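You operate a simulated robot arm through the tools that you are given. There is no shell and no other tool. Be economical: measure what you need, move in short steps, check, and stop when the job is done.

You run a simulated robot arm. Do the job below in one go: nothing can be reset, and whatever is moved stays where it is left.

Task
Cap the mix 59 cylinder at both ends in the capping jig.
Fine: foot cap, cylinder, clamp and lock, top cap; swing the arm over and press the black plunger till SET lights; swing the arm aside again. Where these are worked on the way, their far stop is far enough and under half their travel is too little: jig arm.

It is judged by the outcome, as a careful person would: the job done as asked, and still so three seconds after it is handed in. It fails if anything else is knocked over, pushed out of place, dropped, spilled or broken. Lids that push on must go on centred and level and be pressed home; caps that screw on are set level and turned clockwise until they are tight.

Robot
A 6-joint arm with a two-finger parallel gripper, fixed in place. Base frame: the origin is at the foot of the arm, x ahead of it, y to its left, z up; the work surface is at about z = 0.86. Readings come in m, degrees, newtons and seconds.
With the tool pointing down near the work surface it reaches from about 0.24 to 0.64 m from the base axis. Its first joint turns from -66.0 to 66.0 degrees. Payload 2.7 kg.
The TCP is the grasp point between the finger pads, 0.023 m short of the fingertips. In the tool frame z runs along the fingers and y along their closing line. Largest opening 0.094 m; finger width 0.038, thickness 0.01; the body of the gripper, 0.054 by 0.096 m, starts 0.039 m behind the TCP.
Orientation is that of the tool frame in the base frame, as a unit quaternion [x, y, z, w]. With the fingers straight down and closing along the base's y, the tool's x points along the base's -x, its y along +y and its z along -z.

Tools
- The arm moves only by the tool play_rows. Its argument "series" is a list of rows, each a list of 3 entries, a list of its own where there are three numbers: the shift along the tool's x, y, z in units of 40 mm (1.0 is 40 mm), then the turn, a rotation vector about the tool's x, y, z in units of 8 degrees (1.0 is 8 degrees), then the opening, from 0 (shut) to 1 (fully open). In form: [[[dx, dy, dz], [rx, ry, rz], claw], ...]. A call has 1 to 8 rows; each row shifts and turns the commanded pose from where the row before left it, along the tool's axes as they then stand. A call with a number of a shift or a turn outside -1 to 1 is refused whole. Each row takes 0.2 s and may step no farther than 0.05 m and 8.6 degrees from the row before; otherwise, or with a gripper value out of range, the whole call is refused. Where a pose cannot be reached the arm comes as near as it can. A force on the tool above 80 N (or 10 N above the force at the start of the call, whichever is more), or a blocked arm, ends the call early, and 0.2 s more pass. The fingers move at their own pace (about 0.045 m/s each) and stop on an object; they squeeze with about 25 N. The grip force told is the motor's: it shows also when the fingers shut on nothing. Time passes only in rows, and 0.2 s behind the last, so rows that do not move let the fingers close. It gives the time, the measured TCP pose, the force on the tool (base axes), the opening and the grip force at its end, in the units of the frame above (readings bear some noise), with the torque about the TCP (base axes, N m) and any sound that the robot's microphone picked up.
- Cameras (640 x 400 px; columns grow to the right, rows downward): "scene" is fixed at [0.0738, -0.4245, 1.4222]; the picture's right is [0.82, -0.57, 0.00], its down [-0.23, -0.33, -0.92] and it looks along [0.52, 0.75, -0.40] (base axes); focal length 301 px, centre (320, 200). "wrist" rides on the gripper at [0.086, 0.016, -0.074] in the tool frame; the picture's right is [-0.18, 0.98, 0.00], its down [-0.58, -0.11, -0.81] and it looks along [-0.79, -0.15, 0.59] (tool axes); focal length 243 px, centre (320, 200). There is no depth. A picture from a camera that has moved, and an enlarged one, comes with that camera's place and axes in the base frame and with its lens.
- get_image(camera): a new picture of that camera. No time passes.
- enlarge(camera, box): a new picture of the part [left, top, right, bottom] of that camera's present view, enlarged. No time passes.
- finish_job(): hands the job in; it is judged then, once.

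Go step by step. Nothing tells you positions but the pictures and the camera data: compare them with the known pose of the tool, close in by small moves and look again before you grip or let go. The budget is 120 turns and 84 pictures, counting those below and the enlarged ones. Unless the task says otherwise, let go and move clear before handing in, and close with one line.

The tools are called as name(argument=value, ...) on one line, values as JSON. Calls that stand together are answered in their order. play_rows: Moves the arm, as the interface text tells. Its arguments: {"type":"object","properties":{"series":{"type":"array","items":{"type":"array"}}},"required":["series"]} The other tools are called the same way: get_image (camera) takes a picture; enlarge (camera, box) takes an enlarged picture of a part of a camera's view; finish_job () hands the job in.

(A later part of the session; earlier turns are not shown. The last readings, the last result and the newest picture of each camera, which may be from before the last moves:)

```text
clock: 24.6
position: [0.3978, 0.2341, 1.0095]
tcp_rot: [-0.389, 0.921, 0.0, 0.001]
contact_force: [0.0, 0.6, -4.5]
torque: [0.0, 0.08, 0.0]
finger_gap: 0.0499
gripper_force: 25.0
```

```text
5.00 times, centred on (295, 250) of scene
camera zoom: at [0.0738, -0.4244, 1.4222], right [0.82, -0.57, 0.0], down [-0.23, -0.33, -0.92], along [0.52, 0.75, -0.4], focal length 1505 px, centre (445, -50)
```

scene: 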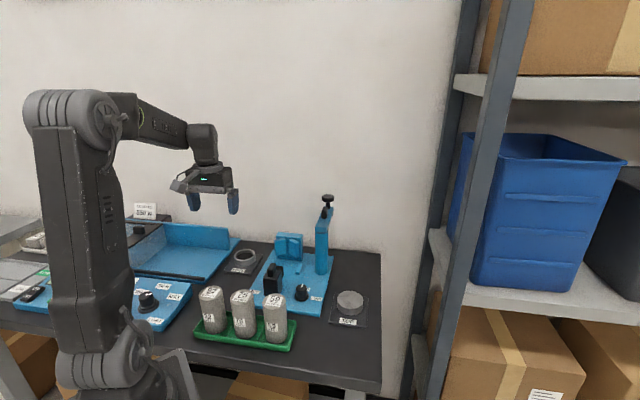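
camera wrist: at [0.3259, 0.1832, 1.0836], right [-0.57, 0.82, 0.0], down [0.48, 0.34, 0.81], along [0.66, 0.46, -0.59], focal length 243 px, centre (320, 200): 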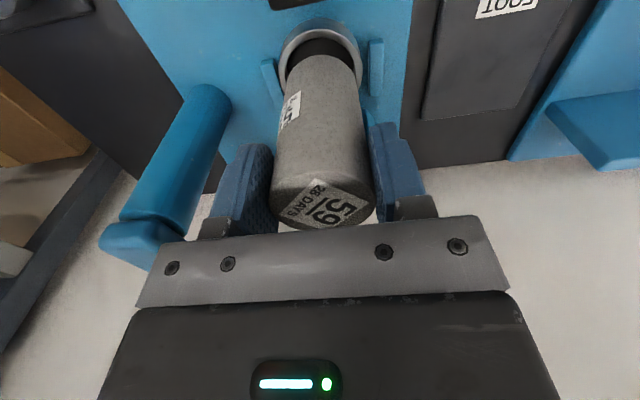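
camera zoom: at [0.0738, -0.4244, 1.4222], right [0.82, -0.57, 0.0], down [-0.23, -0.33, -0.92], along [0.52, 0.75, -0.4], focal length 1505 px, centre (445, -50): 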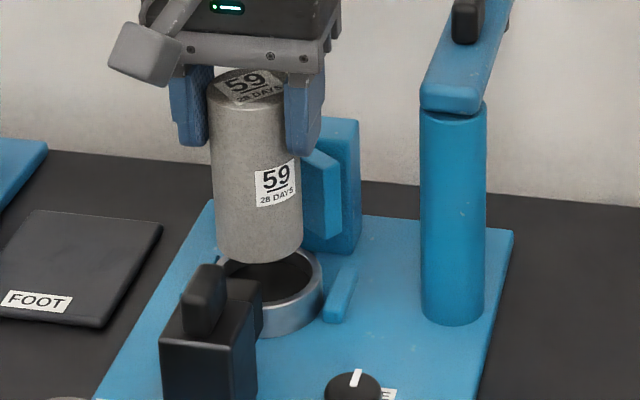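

play_rows(series=[[[-0.02, 0, 0.3], [0, 0, 0], 0.4], [[0, 0, 0.3], [0, 0, 0], 0.4]])

enlarge(camera="wrist", box=[260, 10, 390, 110])

enlarge(camera="scene", box=[275, 235, 325, 285])

```text
clock: 25.2
position: [0.3977, 0.234, 0.9845]
tcp_rot: [-0.388, 0.922, 0.0, 0.001]
contact_force: [-0.4, -0.3, -4.3]
torque: [-0.03, 0.04, 0.02]
finger_gap: 0.0499
gripper_force: 24.9
```

```text
4.00 times, centred on (325, 60) of wrist
camera zoom: at [0.3267, 0.184, 1.0596], right [-0.57, 0.82, 0.0], down [0.48, 0.34, 0.81], along [0.66, 0.46, -0.59], focal length 970 px, centre (300, 760)
```

zoom: 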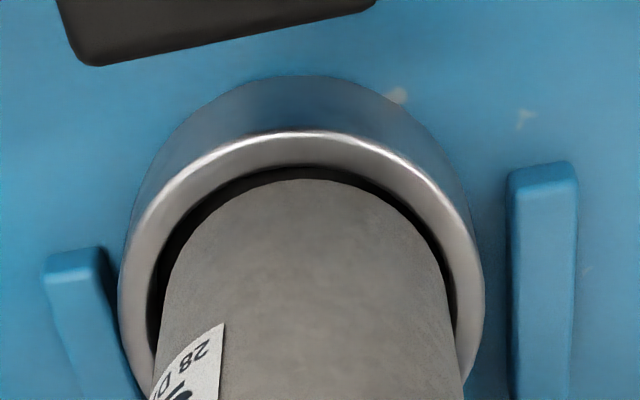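

```text
8.00 times, centred on (300, 260) of scene
camera zoom: at [0.0738, -0.4244, 1.4222], right [0.82, -0.57, 0.0], down [-0.23, -0.33, -0.92], along [0.52, 0.75, -0.4], focal length 2408 px, centre (480, -280)
```

zoom: 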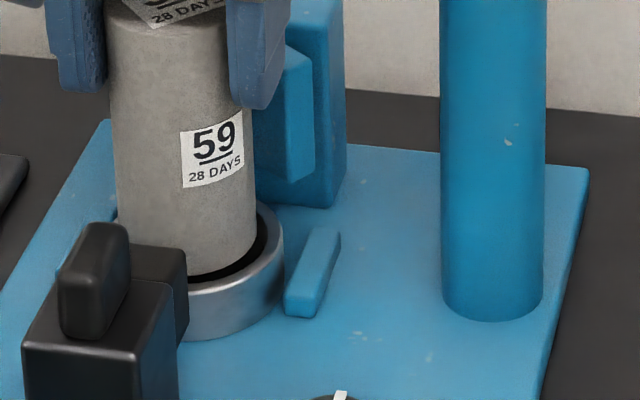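

play_rows(series=[[[-0.045, 0, 0], [0, 0, 0], 0.4], [[0, 0, 0.1], [0, 0, 0], 0.4], [[0, 0, 0.1], [0, 0, 0], 0.4]])

enlarge(camera="wrist", box=[260, 10, 390, 110])

```text
clock: 26.0
position: [0.401, 0.2375, 0.9767]
tcp_rot: [-0.388, 0.921, 0.0, 0.0]
contact_force: [0.5, 0.2, -4.6]
torque: [0.02, 0.02, 0.01]
finger_gap: 0.0496
gripper_force: 24.7
```

```text
4.00 times, centred on (325, 60) of wrist
camera zoom: at [0.3287, 0.1857, 1.051], right [-0.57, 0.82, 0.0], down [0.48, 0.34, 0.81], along [0.66, 0.46, -0.59], focal length 970 px, centre (300, 760)
```

zoom: 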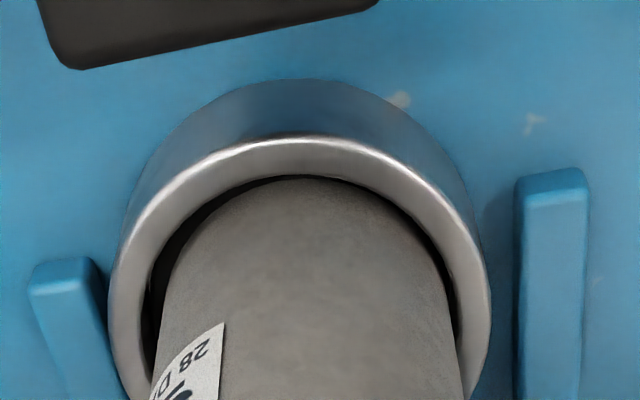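

play_rows(series=[[[-0.02, -0.01, 0.1], [0, 0, 0], 0.4], [[0, 0, 0.1], [0, 0, 0], 0.4], [[0, 0, 0.05], [0, 0, 0], 0.4]])

```text
clock: 26.8
position: [0.4026, 0.2382, 0.9728]
tcp_rot: [-0.39, 0.921, 0.001, 0.005]
contact_force: [-12.8, -4.6, 48.8]
torque: [0.24, 0.82, 0.08]
finger_gap: 0.0499
gripper_force: 24.7
```

enlarge(camera="wrist", box=[260, 10, 390, 110])

enlarge(camera="scene", box=[275, 235, 325, 285])

```text
4.00 times, centred on (325, 60) of wrist
camera zoom: at [0.3301, 0.1863, 1.0458], right [-0.58, 0.82, 0.0], down [0.48, 0.34, 0.81], along [0.66, 0.47, -0.58], focal length 970 px, centre (300, 760)
```

zoom: 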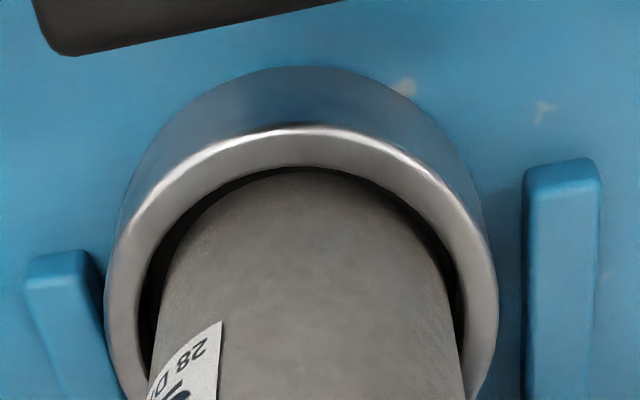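

```text
8.00 times, centred on (300, 260) of scene
camera zoom: at [0.0728, -0.425, 1.4221], right [0.82, -0.57, 0.0], down [-0.23, -0.33, -0.92], along [0.52, 0.75, -0.4], focal length 2408 px, centre (480, -280)
```

zoom: 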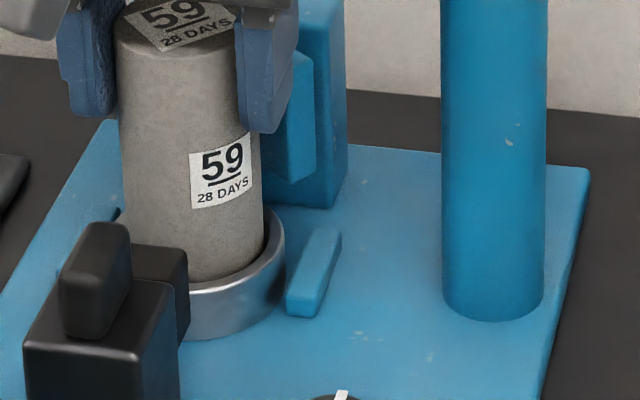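

The contact height matches the cap floor, about 10 mm below the rim, so the cylinder looks seated. I'll unload the force gradually and check.

play_rows(series=[[[0, 0, -0.08], [0, 0, 0], 0.4], [[0, 0, 0], [0, 0, 0], 0.4]])

```text
clock: 27.4
position: [0.4028, 0.2377, 0.9722]
tcp_rot: [-0.389, 0.921, 0.001, 0.004]
contact_force: [-2.6, 0.7, 29.8]
torque: [0.76, -0.26, 0.05]
finger_gap: 0.0499
gripper_force: 24.9
```

play_rows(series=[[[0, 0, -0.06], [0, 0, 0], 0.4], [[0, 0, 0], [0, 0, 0], 0.4]])

```text
clock: 28.0
position: [0.402, 0.2375, 0.9711]
tcp_rot: [-0.388, 0.922, 0.0, 0.001]
contact_force: [4.2, 3.4, 14.4]
torque: [0.46, -0.6, -0.04]
finger_gap: 0.0496
gripper_force: 25.0
```

play_rows(series=[[[0, 0, -0.04], [0, 0, 0], 0.4], [[0, 0, 0], [0, 0, 0], 0.6], [[0, 0, 0], [0, 0, 0], 0.68], [[0, 0, 0], [0, 0, 0], 0.68]])

get_image(camera="wrist")

enlarge(camera="scene", box=[265, 215, 335, 285])

```text
clock: 29.0
position: [0.4006, 0.2374, 0.9743]
tcp_rot: [-0.388, 0.921, 0.0, 0.001]
contact_force: [-0.3, 0.0, 0.3]
torque: [-0.03, 0.02, 0.0]
finger_gap: 0.0638
gripper_force: 0.1
```

```text
34 pictures are left
camera wrist: at [0.3303, 0.186, 1.0485], right [-0.57, 0.82, 0.0], down [0.48, 0.34, 0.81], along [0.66, 0.46, -0.59], focal length 243 px, centre (320, 200)
```

wrist: 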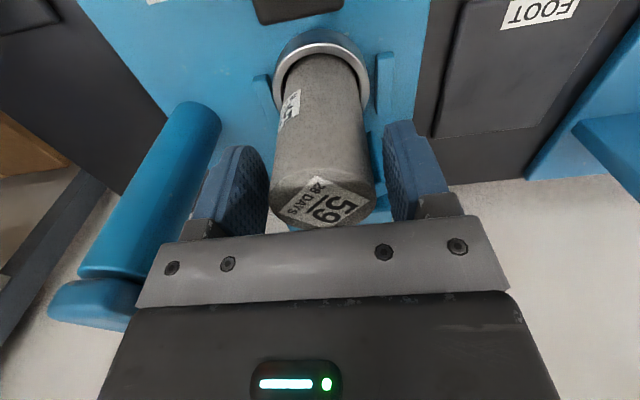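

```text
5.71 times, centred on (300, 250) of scene
camera zoom: at [0.0738, -0.4245, 1.4222], right [0.82, -0.57, 0.0], down [-0.23, -0.33, -0.92], along [0.52, 0.75, -0.4], focal length 1720 px, centre (434, -86)
```

zoom: 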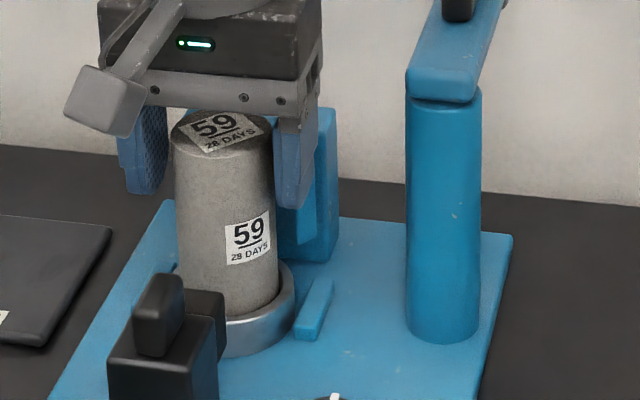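

play_rows(series=[[[0, 0, -0.8], [0, 0, 0], 0.68], [[0, 0, -0.8], [0, 0, 0], 0.68], [[0, 0, -0.6], [0, 0, 0], 0.6], [[0.9, 0, 0], [0, 0, 0], 0.5], [[0.9, 0, 0], [0, 0, 0], 0.5], [[0.9, 0, 0], [0, 0, 0], 0.5], [[0.4, 0, 0.6], [0, 0, 0], 0.5]])

get_image(camera="wrist")

```text
clock: 30.6
position: [0.3152, 0.1481, 1.0385]
tcp_rot: [-0.389, 0.921, 0.0, 0.001]
contact_force: [-0.3, 0.0, 0.2]
torque: [0.01, 0.03, 0.0]
finger_gap: 0.0472
gripper_force: 0.0
```

```text
32 pictures are left
camera wrist: at [0.2437, 0.0974, 1.1127], right [-0.58, 0.82, 0.0], down [0.48, 0.34, 0.81], along [0.66, 0.46, -0.59], focal length 243 px, centre (320, 200)
```

wrist: 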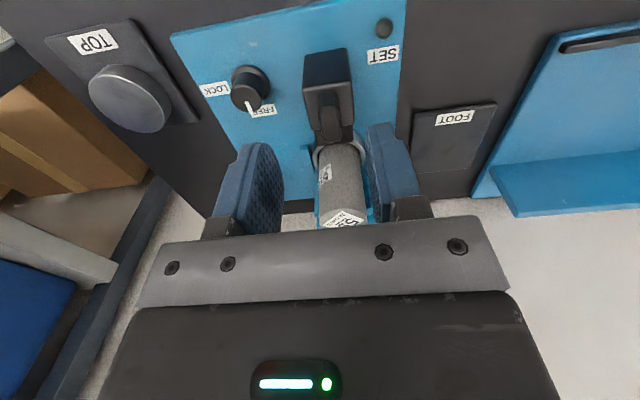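

play_rows(series=[[[-0.65, 0, 0], [0, 0, 0], 0.45], [[0, 0, 0.7], [0, 0, 0], 0.45], [[0, 0, 0.7], [0, 0, 0], 0.45], [[0, 0, 0.55], [0, 0, 0], 0.45]])

get_image(camera="wrist")

enlarge(camera="scene", box=[245, 225, 325, 305])

```text
clock: 31.6
position: [0.3357, 0.1666, 0.9592]
tcp_rot: [-0.389, 0.921, 0.0, 0.001]
contact_force: [0.4, 0.5, 0.0]
torque: [-0.01, 0.03, 0.0]
finger_gap: 0.0421
gripper_force: 0.0
```

```text
31 pictures are left
camera wrist: at [0.2627, 0.1155, 1.0342], right [-0.57, 0.82, 0.0], down [0.48, 0.34, 0.81], along [0.66, 0.46, -0.59], focal length 243 px, centre (320, 200)
```

wrist: 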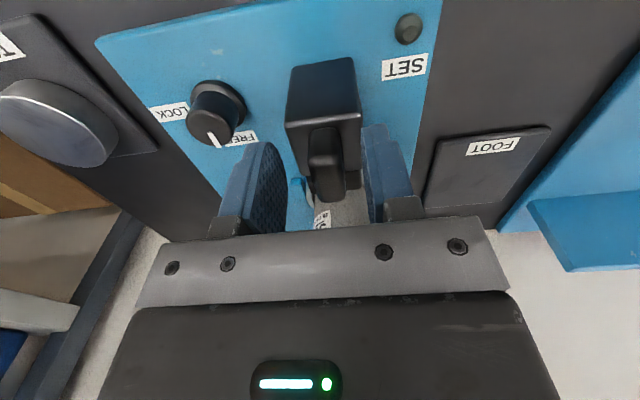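

```text
5.00 times, centred on (285, 265) of scene
camera zoom: at [0.0738, -0.4245, 1.4222], right [0.82, -0.57, 0.0], down [-0.23, -0.33, -0.92], along [0.52, 0.75, -0.4], focal length 1505 px, centre (495, -125)
```

zoom: 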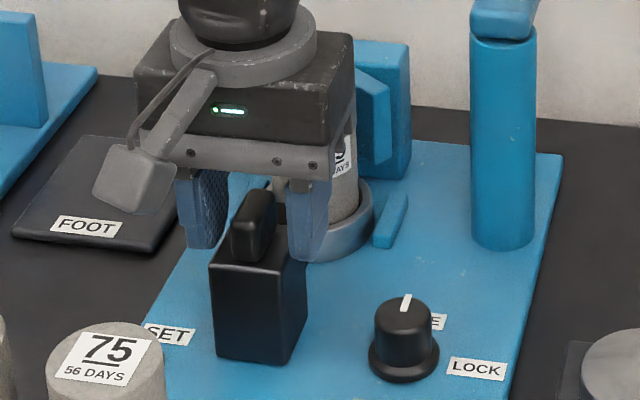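

play_rows(series=[[[0, 0, 0], [0, 0, 0], 0.05], [[0, 0, 0], [0, 0, 0], 0.05], [[0, 0, 0], [0, 0, 0], 0.05]])

play_rows(series=[[[-0.2, 0, 0], [0, 0, 0], 0.05], [[-0.2, 0, 0], [0, 0, 0], 0.05], [[-0.2, 0, 0], [0, 0, 0], 0.05]])

```text
clock: 32.4
position: [0.3331, 0.1676, 0.9596]
tcp_rot: [-0.389, 0.921, 0.002, 0.0]
contact_force: [-20.0, 24.5, 1.8]
torque: [-0.02, 0.19, -0.41]
finger_gap: 0.0186
gripper_force: 16.0
```

```text
clock: 33.2
position: [0.3504, 0.184, 0.9595]
tcp_rot: [-0.387, 0.922, 0.002, -0.001]
contact_force: [-22.6, 20.5, 0.5]
torque: [-0.03, 0.21, -0.41]
finger_gap: 0.0184
gripper_force: 15.4
```

play_rows(series=[[[0, 0.07, 0], [0, 0, 0], 0.05], [[-0.15, 0, 0], [0, 0, 0], 0.05], [[-0.15, 0, 0], [0, 0, 0], 0.05]])

enlarge(camera="scene", box=[245, 215, 325, 295])

```text
clock: 34.0
position: [0.3571, 0.1938, 0.9591]
tcp_rot: [-0.386, 0.922, 0.001, 0.001]
contact_force: [-10.6, 3.8, -11.0]
torque: [0.64, -0.84, -1.58]
finger_gap: 0.016
gripper_force: 45.5
```

```text
5.00 times, centred on (285, 255) of scene
camera zoom: at [0.0736, -0.4243, 1.4223], right [0.82, -0.57, 0.0], down [-0.23, -0.33, -0.92], along [0.52, 0.75, -0.4], focal length 1505 px, centre (495, -75)
```

zoom: 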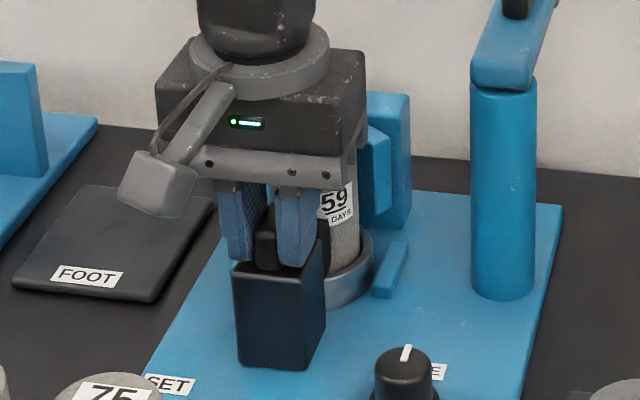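

play_rows(series=[[[-0.12, 0, 0], [0, 0, 0], 0.05], [[-0.12, 0, 0], [0, 0, 0], 0.05]])

play_rows(series=[[[-0.1, 0, 0], [0, 0, 0], 0.05], [[-0.05, 0, 0], [0, 0, 0], 0.05]])

enlarge(camera="scene", box=[255, 215, 325, 285])

```text
clock: 34.6
position: [0.3634, 0.2017, 0.9597]
tcp_rot: [-0.387, 0.922, 0.0, 0.0]
contact_force: [-1.8, -5.5, -4.6]
torque: [-0.12, 0.45, -1.68]
finger_gap: 0.016
gripper_force: 44.9
```

```text
clock: 35.2
position: [0.3663, 0.2031, 0.96]
tcp_rot: [-0.388, 0.922, -0.002, -0.002]
contact_force: [-18.4, -30.0, 10.4]
torque: [0.39, -0.74, -1.47]
finger_gap: 0.0162
gripper_force: 45.3
```

```text
5.71 times, centred on (290, 250) of scene
camera zoom: at [0.0731, -0.4254, 1.422], right [0.82, -0.57, 0.0], down [-0.23, -0.33, -0.92], along [0.52, 0.75, -0.4], focal length 1720 px, centre (491, -86)
```

zoom: 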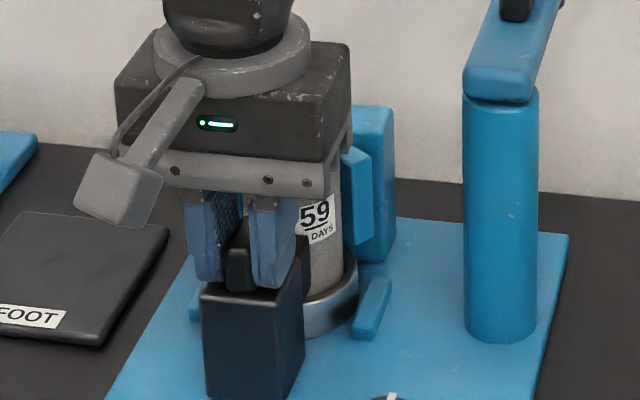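

play_rows(series=[[[-0.05, 0, 0], [0, 0, 0], 0.05], [[0, 0, 0], [0, 0, 0], 0.05]])

```text
clock: 35.8
position: [0.3662, 0.2039, 0.9589]
tcp_rot: [-0.387, 0.922, -0.002, -0.006]
contact_force: [-24.4, -43.0, 26.0]
torque: [-0.14, -0.6, -1.51]
finger_gap: 0.0161
gripper_force: 45.8
```

play_rows(series=[[[0.06, 0, 0], [0, 0, 0], 0.05], [[0, 0, 0], [0, 0, 0], 0.4], [[0, 0, 0], [0, 0, 0], 0.45], [[0, 0, -0.7], [0, 0, 0], 0.45], [[0, 0, -0.9], [0, 0, 0], 0.45], [[0.8, 0, -0.5], [0, 0, 0], 0.3], [[0.8, 0, 0], [0, 0, 0], 0.3]])

get_image(camera="wrist")

enlarge(camera="scene", box=[255, 215, 335, 305])

```text
clock: 37.4
position: [0.3218, 0.1599, 1.0435]
tcp_rot: [-0.389, 0.921, 0.0, 0.0]
contact_force: [0.2, 1.6, 0.3]
torque: [0.0, -0.02, -0.03]
finger_gap: 0.0277
gripper_force: 0.0
```

```text
27 pictures are left
camera wrist: at [0.251, 0.1086, 1.1184], right [-0.57, 0.82, 0.0], down [0.48, 0.34, 0.81], along [0.66, 0.46, -0.59], focal length 243 px, centre (320, 200)
```

wrist: 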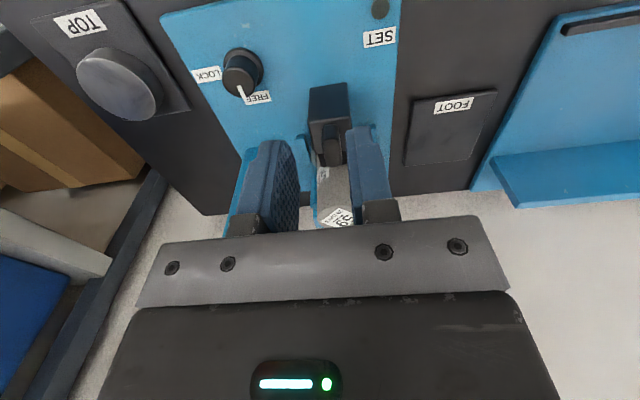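

```text
4.44 times, centred on (295, 260) of scene
camera zoom: at [0.0738, -0.4245, 1.4222], right [0.82, -0.57, 0.0], down [-0.23, -0.33, -0.92], along [0.52, 0.75, -0.4], focal length 1338 px, centre (431, -67)
```

zoom: 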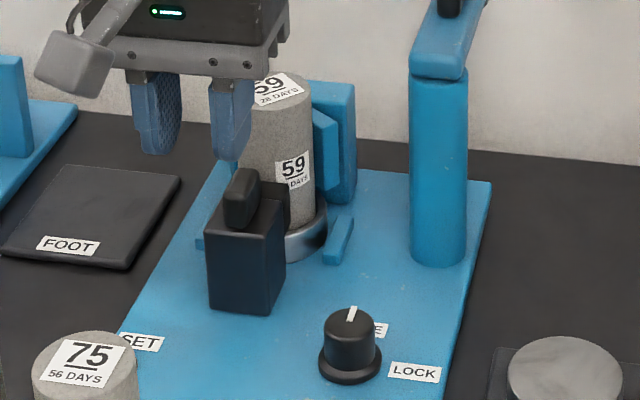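

The cylinder is clamped and the slider stayed put. Next is the lock knob at about (0.392, 0.117), with its top at about 0.897. It needs roughly 90° clockwise, so I'll pre-yaw, move above it and look.

play_rows(series=[[[0, 0, 0], [0, 0, -0.9], 0.4], [[0, 0, 0], [0, 0, -0.9], 0.5], [[0, 0, 0], [0, 0, -0.9], 0.6], [[0.1, -0.7, 0], [0, 0, 0], 0.6], [[0.1, -0.7, 0], [0, 0, 0], 0.6], [[0.1, -0.63, 0.5], [0, 0, 0], 0.6], [[0, 0, 0.9], [0, 0, 0], 0.6]])

get_image(camera="wrist")

```text
clock: 39.0
position: [0.3917, 0.1193, 0.9859]
tcp_rot: [-0.554, 0.832, 0.001, 0.001]
contact_force: [0.1, -0.5, -0.7]
torque: [0.01, 0.01, 0.02]
finger_gap: 0.0568
gripper_force: 0.1
```

```text
25 pictures are left
camera wrist: at [0.343, 0.0452, 1.0607], right [-0.84, 0.55, 0.0], down [0.32, 0.49, 0.81], along [0.44, 0.67, -0.59], focal length 243 px, centre (320, 200)
```

wrist: 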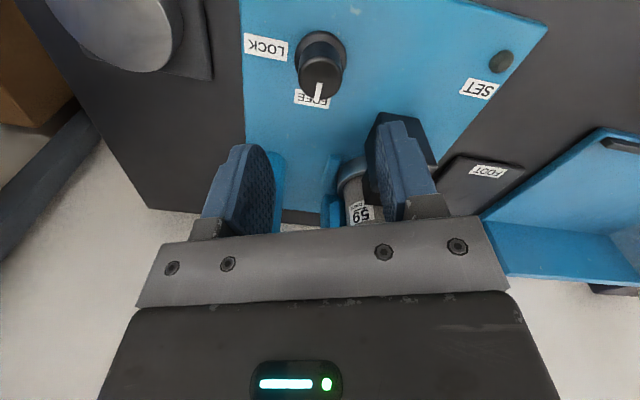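

play_rows(series=[[[0.19, 0.045, 0.5], [0, 0, 0], 0.6], [[0, 0, 0.7], [0, 0, 0], 0.6]])

get_image(camera="wrist")

enlarge(camera="scene", box=[260, 235, 350, 325])

```text
clock: 39.6
position: [0.3871, 0.1129, 0.9388]
tcp_rot: [-0.554, 0.832, 0.001, 0.001]
contact_force: [0.1, 0.9, -0.1]
torque: [-0.02, -0.01, 0.0]
finger_gap: 0.0567
gripper_force: 0.1
```

```text
24 pictures are left
camera wrist: at [0.3391, 0.0378, 1.014], right [-0.84, 0.55, 0.0], down [0.32, 0.49, 0.81], along [0.44, 0.67, -0.59], focal length 243 px, centre (320, 200)
```

wrist: 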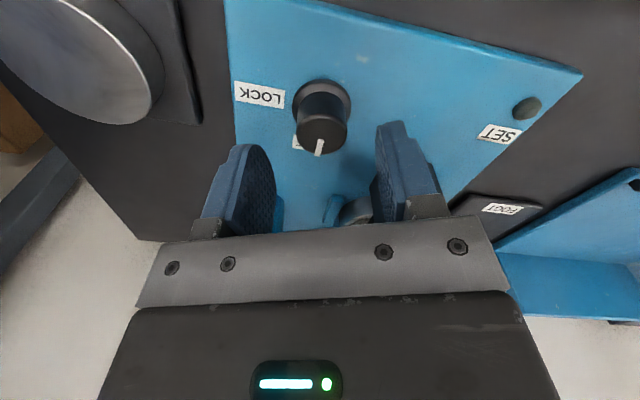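

```text
4.44 times, centred on (305, 280) of scene
camera zoom: at [0.0738, -0.4245, 1.4222], right [0.82, -0.57, 0.0], down [-0.23, -0.33, -0.92], along [0.52, 0.75, -0.4], focal length 1338 px, centre (387, -156)
```

zoom: 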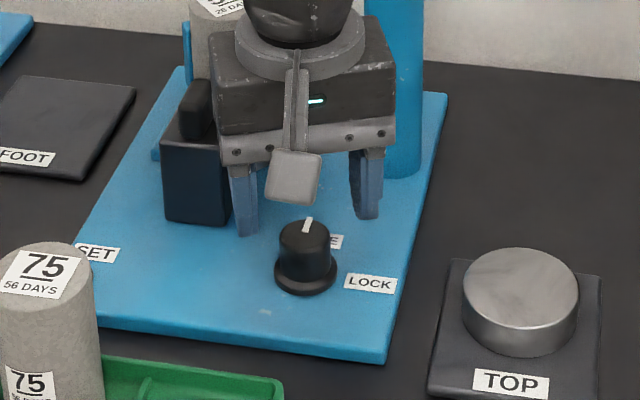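

play_rows(series=[[[-0.06, 0, 0.45], [0, 0, 0], 0.6], [[0, 0, 0.4], [0, 0, 0], 0.6], [[0, 0, 0], [0, 0, 0], 0.1], [[0, 0, 0], [0, 0, 0], 0.1], [[0, 0, 0], [0, 0, 0], 0.1]])

get_image(camera="wrist")

```text
clock: 40.8
position: [0.3874, 0.1141, 0.9052]
tcp_rot: [-0.554, 0.833, 0.001, -0.001]
contact_force: [-14.6, 8.8, 0.8]
torque: [0.1, -0.22, 0.01]
finger_gap: 0.0301
gripper_force: 45.1
```

```text
22 pictures are left
camera wrist: at [0.3398, 0.0398, 0.9799], right [-0.84, 0.55, 0.0], down [0.33, 0.49, 0.81], along [0.44, 0.67, -0.59], focal length 243 px, centre (320, 200)
```

wrist: 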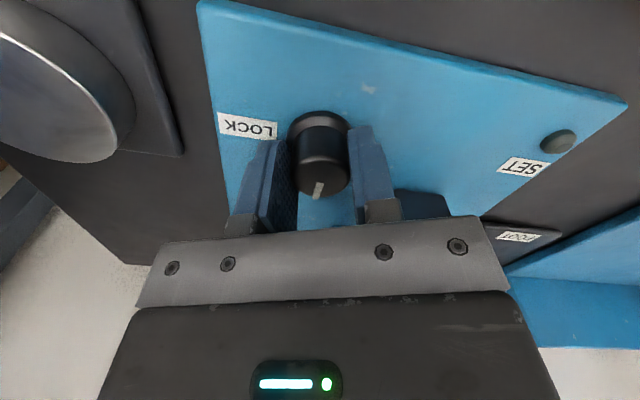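

play_rows(series=[[[0, 0, 0], [0, 0, 0.9], 0.1], [[0, 0, 0], [0, 0, 0.9], 0.1], [[0, 0, 0], [0, 0, 0.9], 0.1], [[0, 0, 0], [0, 0, 0.9], 0.1]])

play_rows(series=[[[0, 0, 0], [0, 0, 0.9], 0.1], [[0, 0, 0], [0, 0, 0.9], 0.1], [[0, 0, 0], [0, 0, 0.9], 0.1], [[0, 0, 0], [0, 0, 0.9], 0.1]])

play_rows(series=[[[0, 0, 0], [0, 0, 0.9], 0.1], [[0, 0, 0], [0, 0, 0.9], 0.1], [[0, 0, 0], [0, 0, 0.9], 0.1]])

get_image(camera="wrist")

```text
clock: 41.8
position: [0.3884, 0.1143, 0.9041]
tcp_rot: [-0.329, 0.944, 0.001, -0.001]
contact_force: [-25.1, 18.5, -9.2]
torque: [0.33, -1.14, 0.05]
finger_gap: 0.0297
gripper_force: 44.9
```

```text
clock: 42.8
position: [0.3884, 0.1144, 0.9052]
tcp_rot: [-0.084, 0.996, 0.001, -0.001]
contact_force: [-24.1, 24.4, -6.3]
torque: [-0.4, 0.45, 0.04]
finger_gap: 0.0297
gripper_force: 45.4
```

```text
clock: 43.6
position: [0.3899, 0.1139, 0.9053]
tcp_rot: [0.104, 0.995, 0.002, 0.002]
contact_force: [-5.0, 24.7, -20.7]
torque: [-0.26, -0.44, 0.38]
finger_gap: 0.0293
gripper_force: 44.4
```

```text
21 pictures are left
camera wrist: at [0.3085, 0.1476, 0.9798], right [0.38, 0.92, 0.0], down [0.54, -0.23, 0.81], along [0.75, -0.31, -0.59], focal length 243 px, centre (320, 200)
```

wrist: 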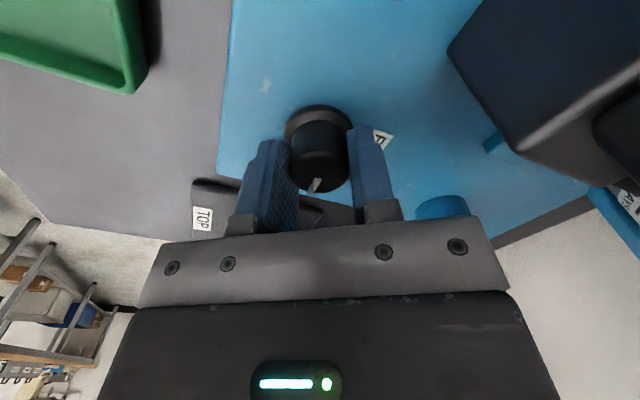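

play_rows(series=[[[0, 0, 0], [0, 0, 0.7], 0.1], [[0, 0, 0], [0, 0, 0.7], 0.1]])

play_rows(series=[[[0, 0, 0], [0, 0, 0.5], 0.1], [[0, 0, 0], [0, 0, 0], 0.1]])

enlarge(camera="scene", box=[280, 270, 340, 320])

```text
clock: 44.2
position: [0.3908, 0.1141, 0.9066]
tcp_rot: [0.2, 0.98, 0.001, 0.003]
contact_force: [3.2, 17.1, -1.6]
torque: [-0.5, 0.07, 0.35]
finger_gap: 0.0296
gripper_force: 45.1
```

```text
clock: 44.8
position: [0.391, 0.1133, 0.9067]
tcp_rot: [0.234, 0.972, 0.001, 0.002]
contact_force: [5.4, 14.1, 11.5]
torque: [-0.46, -0.07, 0.25]
finger_gap: 0.0297
gripper_force: 45.1
```

```text
8.00 times, centred on (310, 295) of scene
camera zoom: at [0.0738, -0.4241, 1.4223], right [0.82, -0.57, 0.0], down [-0.23, -0.33, -0.92], along [0.52, 0.75, -0.4], focal length 2408 px, centre (400, -560)
```

zoom: 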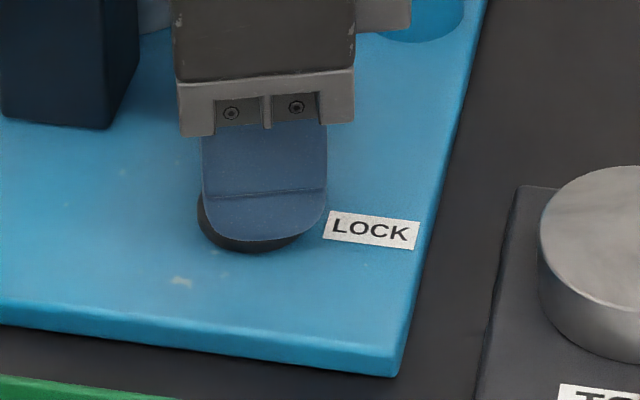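

play_rows(series=[[[0, 0, 0], [0, 0, 0], 0.5], [[0, 0, 0], [0, 0, 0], 0.55], [[0, 0, -0.7], [0, 0, 0], 0.55], [[0, 0, -0.9], [0, 0, 0], 0.55], [[0.5, 0, -0.9], [0, 0, 0], 0.8]])

get_image(camera="wrist")

```text
clock: 46.0
position: [0.3702, 0.1245, 1.0058]
tcp_rot: [0.235, 0.972, 0.001, -0.001]
contact_force: [0.2, 0.4, -0.3]
torque: [0.01, -0.03, -0.01]
finger_gap: 0.0752
gripper_force: 0.1
```

```text
19 pictures are left
camera wrist: at [0.3016, 0.1768, 1.0809], right [0.61, 0.79, 0.0], down [0.47, -0.36, 0.81], along [0.64, -0.49, -0.59], focal length 243 px, centre (320, 200)
```

wrist: 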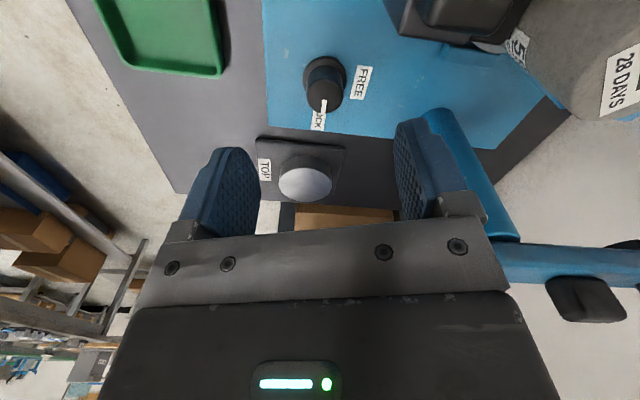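

The knob's pointer now reads LOCK. Next is the top cap at about (0.474, 0.021); I'll hover over it with yaw 0.

play_rows(series=[[[0, 0, 0], [0, 0, -0.85], 0.9], [[0, 0, 0], [0, 0, -0.85], 0.95], [[0, 0, 0], [0, 0, -0.85], 1], [[0, 0, 0], [0, 0, -0.85], 1], [[0, -0.95, 0], [0, 0, 0], 1], [[-0.7, -0.8, 0], [0, 0, 0], 1], [[-0.7, -0.8, 0.3], [0, 0, 0], 1], [[-0.7, 0, 0.5], [0, 0, 0], 1]])

get_image(camera="wrist")

```text
clock: 47.8
position: [0.4549, 0.0197, 0.9745]
tcp_rot: [-0.001, 1.0, 0.0, 0.001]
contact_force: [0.8, -0.1, -0.2]
torque: [0.02, -0.01, 0.01]
finger_gap: 0.0939
gripper_force: 0.0
```

```text
18 pictures are left
camera wrist: at [0.3691, 0.0345, 1.0493], right [0.18, 0.98, 0.0], down [0.58, -0.11, 0.81], along [0.79, -0.15, -0.59], focal length 243 px, centre (320, 200)
```

wrist: 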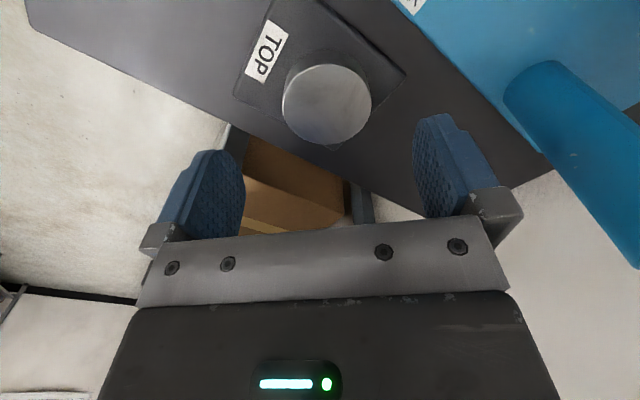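

play_rows(series=[[[-0.43, 0.035, 0.3], [0, 0, 0], 1], [[0, 0, 0.85], [0, 0, 0], 1], [[0, 0, 0.85], [0, 0, 0], 1], [[0, 0, 0], [0, 0, 0], 0.4], [[0, 0, 0], [0, 0, 0], 0.4], [[0, 0, 0], [0, 0, 0], 0.4]])

get_image(camera="wrist")

```text
clock: 49.2
position: [0.4727, 0.0203, 0.8933]
tcp_rot: [-0.002, 1.0, 0.0, 0.0]
contact_force: [1.2, -0.4, 0.5]
torque: [0.0, -0.08, 0.03]
finger_gap: 0.0655
gripper_force: 25.0
```

```text
17 pictures are left
camera wrist: at [0.3863, 0.0363, 0.9685], right [0.18, 0.98, 0.0], down [0.58, -0.11, 0.81], along [0.79, -0.15, -0.59], focal length 243 px, centre (320, 200)
```

wrist: 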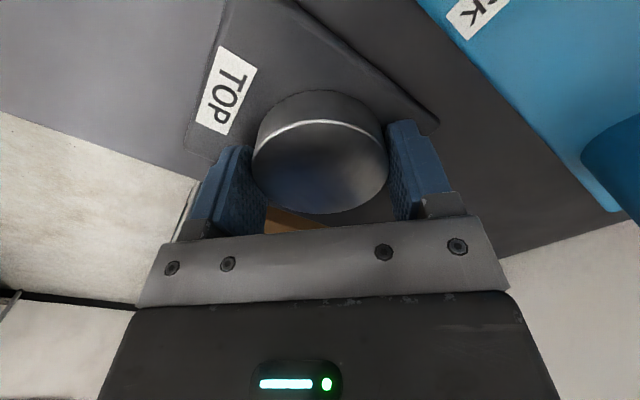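

play_rows(series=[[[0, 0, -0.5], [0, 0, 0], 0.4], [[0, 0, -0.97], [0, 0, 0], 0.4], [[0, 0, -0.97], [0, 0, 0], 0.4], [[0, 0, -1], [0, 0, 0], 0.4], [[0, 0, -1], [0, 0, 0], 0.4], [[0, 0, -1], [0, 0, 0], 0.4], [[0, 0, -0.97], [0, 0, 0], 0.4]])

play_rows(series=[[[0.6, 0.9, 0], [0, 0, 0], 0.4], [[0.6, 0.9, 0], [0, 0, 0], 0.4], [[0.62, 0.9, 0], [0, 0, 0], 0.4], [[0, 1, 0], [0, 0, 0], 0.4], [[0, 1, 0], [0, 0, 0], 0.4], [[0, 1, 0], [0, 0, 0], 0.4], [[0, 0.15, 0], [0, 0, 0], 0.4]])

enlarge(camera="wrist", box=[240, 0, 440, 130])

```text
clock: 50.8
position: [0.4735, 0.0225, 1.151]
tcp_rot: [-0.001, 1.0, 0.0, 0.0]
contact_force: [0.2, 0.7, -3.9]
torque: [0.0, -0.06, -0.01]
finger_gap: 0.0659
gripper_force: 25.1
```

```text
clock: 52.4
position: [0.4001, 0.2574, 1.1495]
tcp_rot: [-0.001, 1.0, 0.0, 0.0]
contact_force: [0.1, -0.2, -3.5]
torque: [0.0, 0.0, 0.02]
finger_gap: 0.0658
gripper_force: 25.8
```

```text
3.08 times, centred on (340, 65) of wrist
camera zoom: at [0.3138, 0.2724, 1.2248], right [0.18, 0.98, 0.0], down [0.58, -0.11, 0.81], along [0.79, -0.15, -0.59], focal length 746 px, centre (258, 615)
```

zoom: 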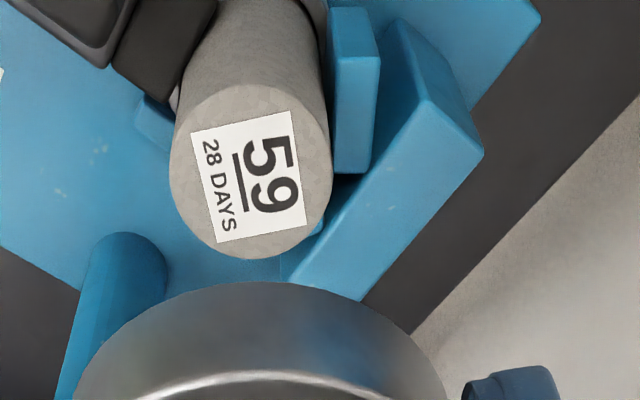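

play_rows(series=[[[-0.42, -0.145, 0], [0, 0, 0], 0.4], [[0, 0, 0.9], [0, 0, 0], 0.4], [[0, 0, 0.9], [0, 0, 0], 0.4], [[0, 0, 0.9], [0, 0, 0], 0.4], [[0, 0, 0.5], [0, 0, 0], 0.4], [[0, 0, 0.07], [0, 0, 0], 0.4]])

enlarge(camera="scene", box=[275, 205, 325, 255])

enlarge(camera="wrist", box=[240, 20, 400, 140])

```text
clock: 53.8
position: [0.4156, 0.2522, 1.0189]
tcp_rot: [-0.001, 1.0, 0.001, 0.001]
contact_force: [-0.3, -0.1, -2.9]
torque: [0.04, 0.02, -0.03]
finger_gap: 0.0655
gripper_force: 25.1
```

```text
8.00 times, centred on (300, 230) of scene
camera zoom: at [0.0738, -0.4245, 1.4222], right [0.82, -0.57, 0.0], down [-0.23, -0.33, -0.92], along [0.52, 0.75, -0.4], focal length 2408 px, centre (480, -40)
```

zoom: 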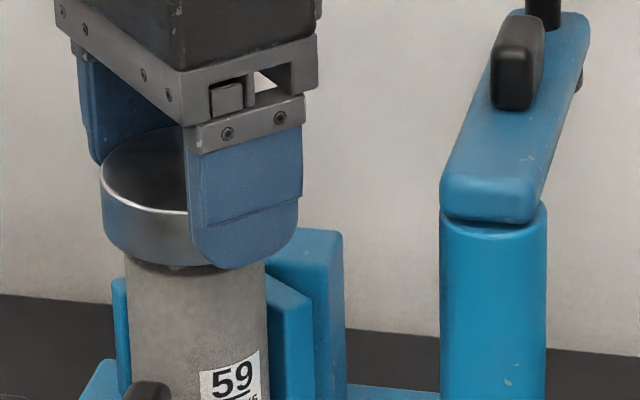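

```text
3.33 times, centred on (320, 80) of wrist
camera zoom: at [0.3294, 0.2665, 1.0933], right [0.18, 0.98, 0.0], down [0.58, -0.11, 0.81], along [0.79, -0.15, -0.59], focal length 809 px, centre (320, 600)
```

zoom: 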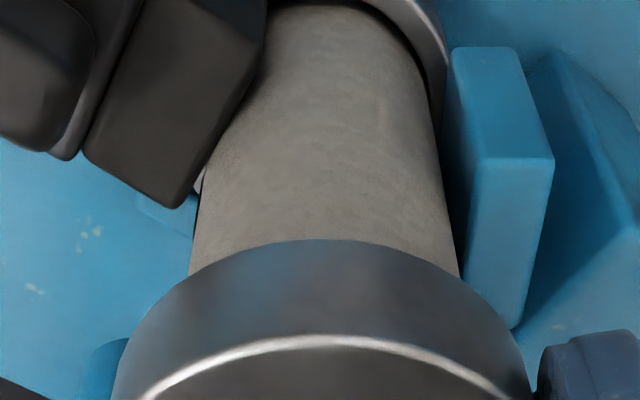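

Cap and cylinder line up in both views. Lowering onto the cylinder.

play_rows(series=[[[0, 0, 0.1], [0, 0, 0], 0.4], [[0, 0, 0.1], [0, 0, 0], 0.4]])

play_rows(series=[[[0, 0, 0.1], [0, 0, 0], 0.4], [[0, 0, 0.08], [0, 0, 0], 0.4]])

```text
clock: 54.4
position: [0.4157, 0.2493, 1.0108]
tcp_rot: [-0.001, 1.0, 0.0, 0.0]
contact_force: [0.2, 0.6, -3.3]
torque: [-0.05, -0.01, -0.02]
finger_gap: 0.0656
gripper_force: 25.1
```

```text
clock: 55.0
position: [0.4157, 0.2493, 1.0028]
tcp_rot: [-0.001, 1.0, 0.001, 0.0]
contact_force: [0.1, 0.1, -3.2]
torque: [-0.01, -0.04, -0.01]
finger_gap: 0.0655
gripper_force: 24.9
```

play_rows(series=[[[0, 0, 0.06], [0, 0, 0], 0.4], [[0, 0, 0.06], [0, 0, 0], 0.4]])

```text
clock: 55.6
position: [0.416, 0.2502, 0.9995]
tcp_rot: [-0.001, 1.0, 0.001, 0.0]
contact_force: [-1.7, -0.2, -0.5]
torque: [-0.07, 0.04, -0.03]
finger_gap: 0.0655
gripper_force: 25.2
```

play_rows(series=[[[0, 0, 0.05], [0, 0, 0], 0.4], [[0, 0, 0], [0, 0, 0], 0.4]])

enlarge(camera="scene", box=[275, 205, 325, 255])

```text
clock: 56.2
position: [0.4165, 0.2514, 0.9986]
tcp_rot: [-0.001, 1.0, 0.002, 0.002]
contact_force: [-2.3, 0.5, 16.1]
torque: [-0.11, 0.04, 0.01]
finger_gap: 0.0658
gripper_force: 25.2
```

```text
8.00 times, centred on (300, 230) of scene
camera zoom: at [0.0735, -0.4246, 1.4222], right [0.82, -0.57, 0.0], down [-0.23, -0.33, -0.92], along [0.52, 0.75, -0.4], focal length 2408 px, centre (480, -40)
```

zoom: 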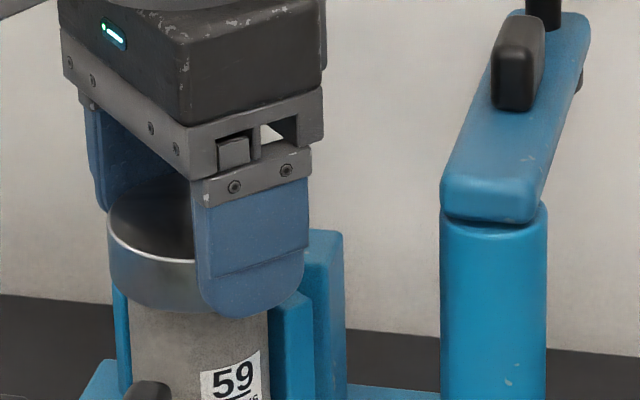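

The top cap is on and level. I'll release it, rise, close the fingers and go to the outer side of the jig arm.

play_rows(series=[[[0, 0, -0.04], [0, 0, 0], 0.4], [[0, 0, 0], [0, 0, 0], 0.8], [[0, 0, 0], [0, 0, 0], 0.85], [[0, 0, -0.6], [0, 0, 0], 0.85], [[0, 0, -0.8], [0, 0, 0], 0.85], [[0, 0, -0.9], [0, 0, 0], 0.5], [[0, 0, -0.7], [0, 0, 0], 0]])

play_rows(series=[[[-0.8, -0.4, 0], [0, 0, 0], 0], [[-0.8, -0.4, 0], [0, 0, 0], 0], [[-0.8, -0.4, 0], [0, 0, 0], 0], [[-0.8, -0.4, 0], [0, 0, 0], 0], [[-0.71, -0.05, 0], [0, 0, 0], 0]])

get_image(camera="scene")

```text
clock: 57.8
position: [0.4166, 0.2517, 1.1194]
tcp_rot: [-0.001, 1.0, -0.001, 0.0]
contact_force: [0.1, 0.5, 0.1]
torque: [0.01, -0.02, -0.02]
finger_gap: 0.0283
gripper_force: 0.1
```

```text
clock: 59.0
position: [0.5685, 0.1802, 1.1169]
tcp_rot: [-0.001, 1.0, 0.0, -0.002]
contact_force: [-0.6, 0.0, 0.9]
torque: [-0.02, 0.05, -0.02]
finger_gap: 0.0003
gripper_force: 25.3
out of reach, approached as far as the arm can: row 5
```

```text
12 pictures are left
```

scene: 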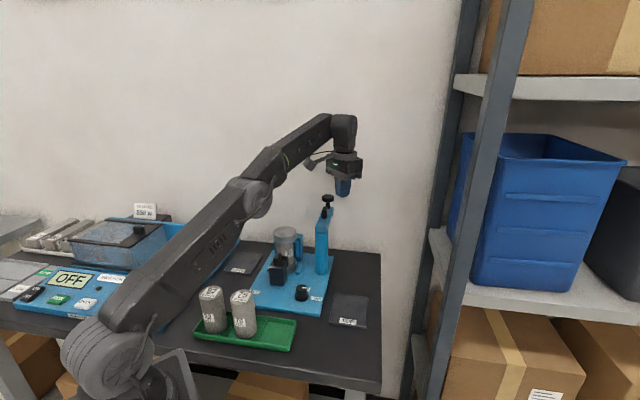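

play_rows(series=[[[0.25, -0.3, 0], [0, 0, 0], 0], [[0, 0, 0.7], [0, 0, 0], 0]])

enlarge(camera="scene", box=[270, 150, 390, 250])

```text
clock: 59.6
position: [0.5612, 0.1702, 1.0879]
tcp_rot: [-0.001, 1.0, 0.001, 0.001]
contact_force: [-0.4, 0.6, -0.9]
torque: [0.02, 0.01, 0.02]
finger_gap: 0.0
gripper_force: 24.5
```

```text
4.00 times, centred on (330, 200) of scene
camera zoom: at [0.0738, -0.4245, 1.4222], right [0.82, -0.57, 0.0], down [-0.23, -0.33, -0.92], along [0.52, 0.75, -0.4], focal length 1204 px, centre (280, 200)
```

zoom: 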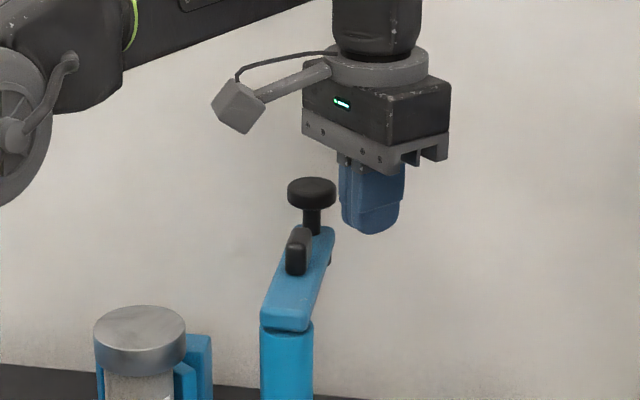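

play_rows(series=[[[0, 0, 0.65], [0, 0, 0], 0], [[0, 0, 0.65], [0, 0, 0], 0]])

play_rows(series=[[[0.18, 0.3, 0], [0, 0, 0], 0], [[0.09, 0.36, 0], [0, 0, 0], 0], [[0.22, 0.355, 0], [0, 0, 0], 0]])

enlarge(camera="scene", box=[270, 150, 390, 250])

```text
clock: 60.2
position: [0.5578, 0.17, 1.0374]
tcp_rot: [-0.001, 1.0, 0.001, 0.0]
contact_force: [0.0, 0.5, -0.3]
torque: [0.0, -0.02, 0.0]
finger_gap: 0.0
gripper_force: 25.0
```

```text
clock: 61.0
position: [0.5388, 0.2128, 1.0366]
tcp_rot: [-0.001, 1.0, 0.0, 0.0]
contact_force: [-0.2, -0.7, 0.7]
torque: [-0.02, -0.01, -0.01]
finger_gap: 0.0
gripper_force: 24.1
```

```text
4.00 times, centred on (330, 200) of scene
camera zoom: at [0.0738, -0.4245, 1.4222], right [0.82, -0.57, 0.0], down [-0.23, -0.33, -0.92], along [0.52, 0.75, -0.4], focal length 1204 px, centre (280, 200)
```

zoom: 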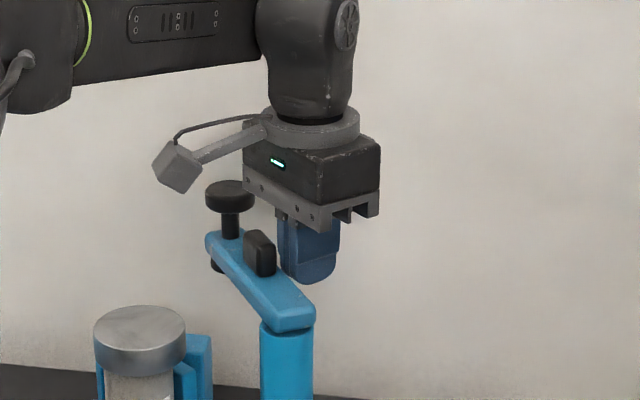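

play_rows(series=[[[0.28, 0.255, 0], [0, 0, 0], 0], [[0.31, 0.2, 0], [0, 0, 0], 0], [[0.38, 0.105, 0], [0, 0, 0], 0], [[0.4, -0.03, 0], [0, 0, 0], 0], [[0.1, -0.04, 0], [0, 0, 0], 0]])

enlarge(camera="scene", box=[260, 170, 370, 270])

```text
clock: 62.2
position: [0.4853, 0.2336, 1.0386]
tcp_rot: [-0.001, 1.0, 0.005, 0.011]
contact_force: [53.5, 17.9, -13.2]
torque: [0.27, -0.72, 0.2]
finger_gap: 0.0
gripper_force: 24.7
```

```text
4.00 times, centred on (315, 220) of scene
camera zoom: at [0.0756, -0.4238, 1.4223], right [0.82, -0.57, 0.0], down [-0.23, -0.33, -0.92], along [0.52, 0.75, -0.4], focal length 1204 px, centre (340, 120)
```

zoom: 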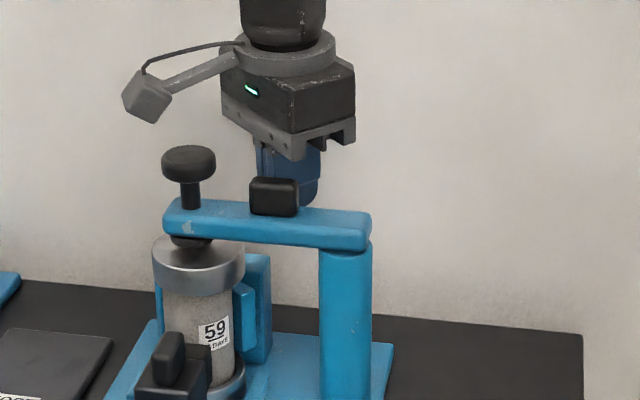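

play_rows(series=[[[-0.35, 0, 0], [0, 0, 0], 0], [[0, 0, -0.9], [0, 0, 0], 0], [[0, 0, -0.95], [0, 0, 0], 0], [[0.9, 0.24, -0.1], [0, 0, 0], 0], [[0.9, 0.24, 0], [0, 0, 0], 0]])

get_image(camera="wrist")

```text
clock: 63.4
position: [0.4211, 0.2491, 1.1135]
tcp_rot: [-0.001, 1.0, 0.0, 0.0]
contact_force: [-0.1, -1.4, 0.3]
torque: [-0.01, 0.02, -0.01]
finger_gap: 0.0
gripper_force: 25.4
```

```text
8 pictures are left
camera wrist: at [0.3342, 0.2641, 1.1879], right [0.18, 0.98, 0.0], down [0.58, -0.11, 0.81], along [0.79, -0.15, -0.59], focal length 243 px, centre (320, 200)
```

wrist: 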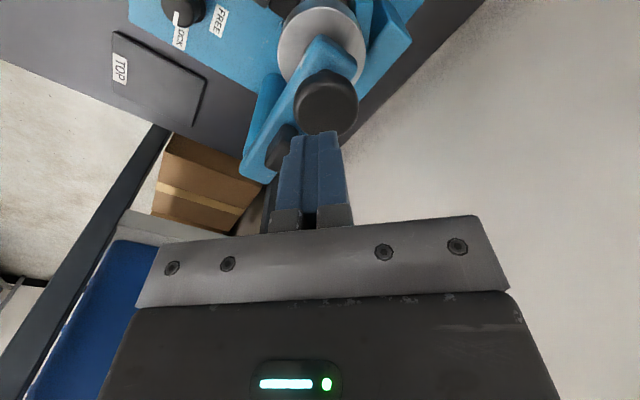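

play_rows(series=[[[0.22, 0.1, 0], [0, 0, 0], 0], [[0, 0, 0.5], [0, 0, 0], 0], [[0, 0, 0.15], [0, 0, 0], 0]])

play_rows(series=[[[0, 0, 0.1], [0, 0, 0], 0], [[0, 0, 0.1], [0, 0, 0], 0], [[0, 0, 0.1], [0, 0, 0], 0]])

```text
clock: 64.2
position: [0.4124, 0.2529, 1.0889]
tcp_rot: [0.0, 1.0, 0.001, 0.0]
contact_force: [0.6, -0.1, 0.2]
torque: [-0.04, 0.03, 0.02]
finger_gap: 0.0001
gripper_force: 24.8
```

```text
clock: 65.0
position: [0.4137, 0.255, 1.085]
tcp_rot: [-0.001, 1.0, 0.003, 0.006]
contact_force: [-13.0, -5.3, 50.0]
torque: [-0.15, 1.09, -0.25]
finger_gap: 0.0
gripper_force: 25.1
```

play_rows(series=[[[0, 0, 0.08], [0, 0, 0], 0], [[0, 0, 0.05], [0, 0, 0], 0]])

enlarge(camera="scene", box=[235, 200, 345, 310])

```text
clock: 65.6
position: [0.4127, 0.255, 1.0843]
tcp_rot: [0.0, 1.0, 0.007, 0.01]
contact_force: [-20.7, -10.0, 74.0]
torque: [-0.24, 1.58, -0.29]
finger_gap: 0.0001
gripper_force: 24.9
```

```text
3.64 times, centred on (290, 255) of scene
camera zoom: at [0.0722, -0.4254, 1.422], right [0.82, -0.57, 0.0], down [-0.23, -0.33, -0.92], along [0.52, 0.75, -0.4], focal length 1095 px, centre (429, 0)
```

zoom: 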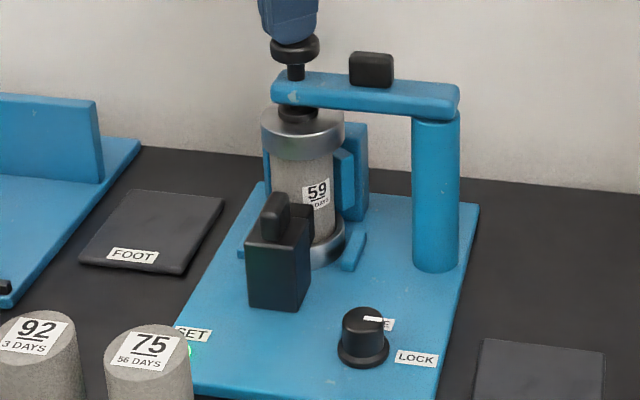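

enlarge(camera="scene", box=[275, 285, 305, 305])

```text
16.00 times, centred on (290, 295) of scene
camera zoom: at [0.0722, -0.4254, 1.422], right [0.82, -0.57, 0.0], down [-0.23, -0.33, -0.92], along [0.52, 0.75, -0.4], focal length 4817 px, centre (800, -1320)
```

zoom: 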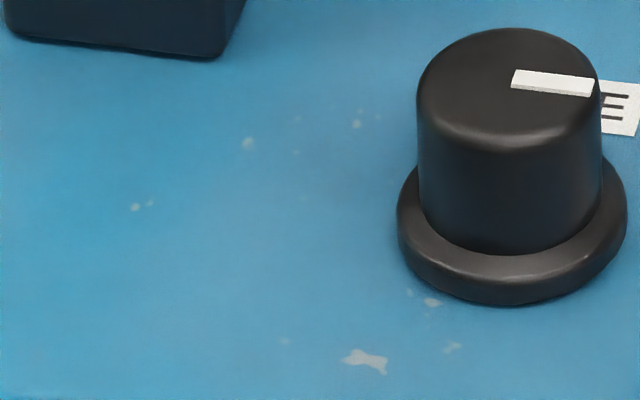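

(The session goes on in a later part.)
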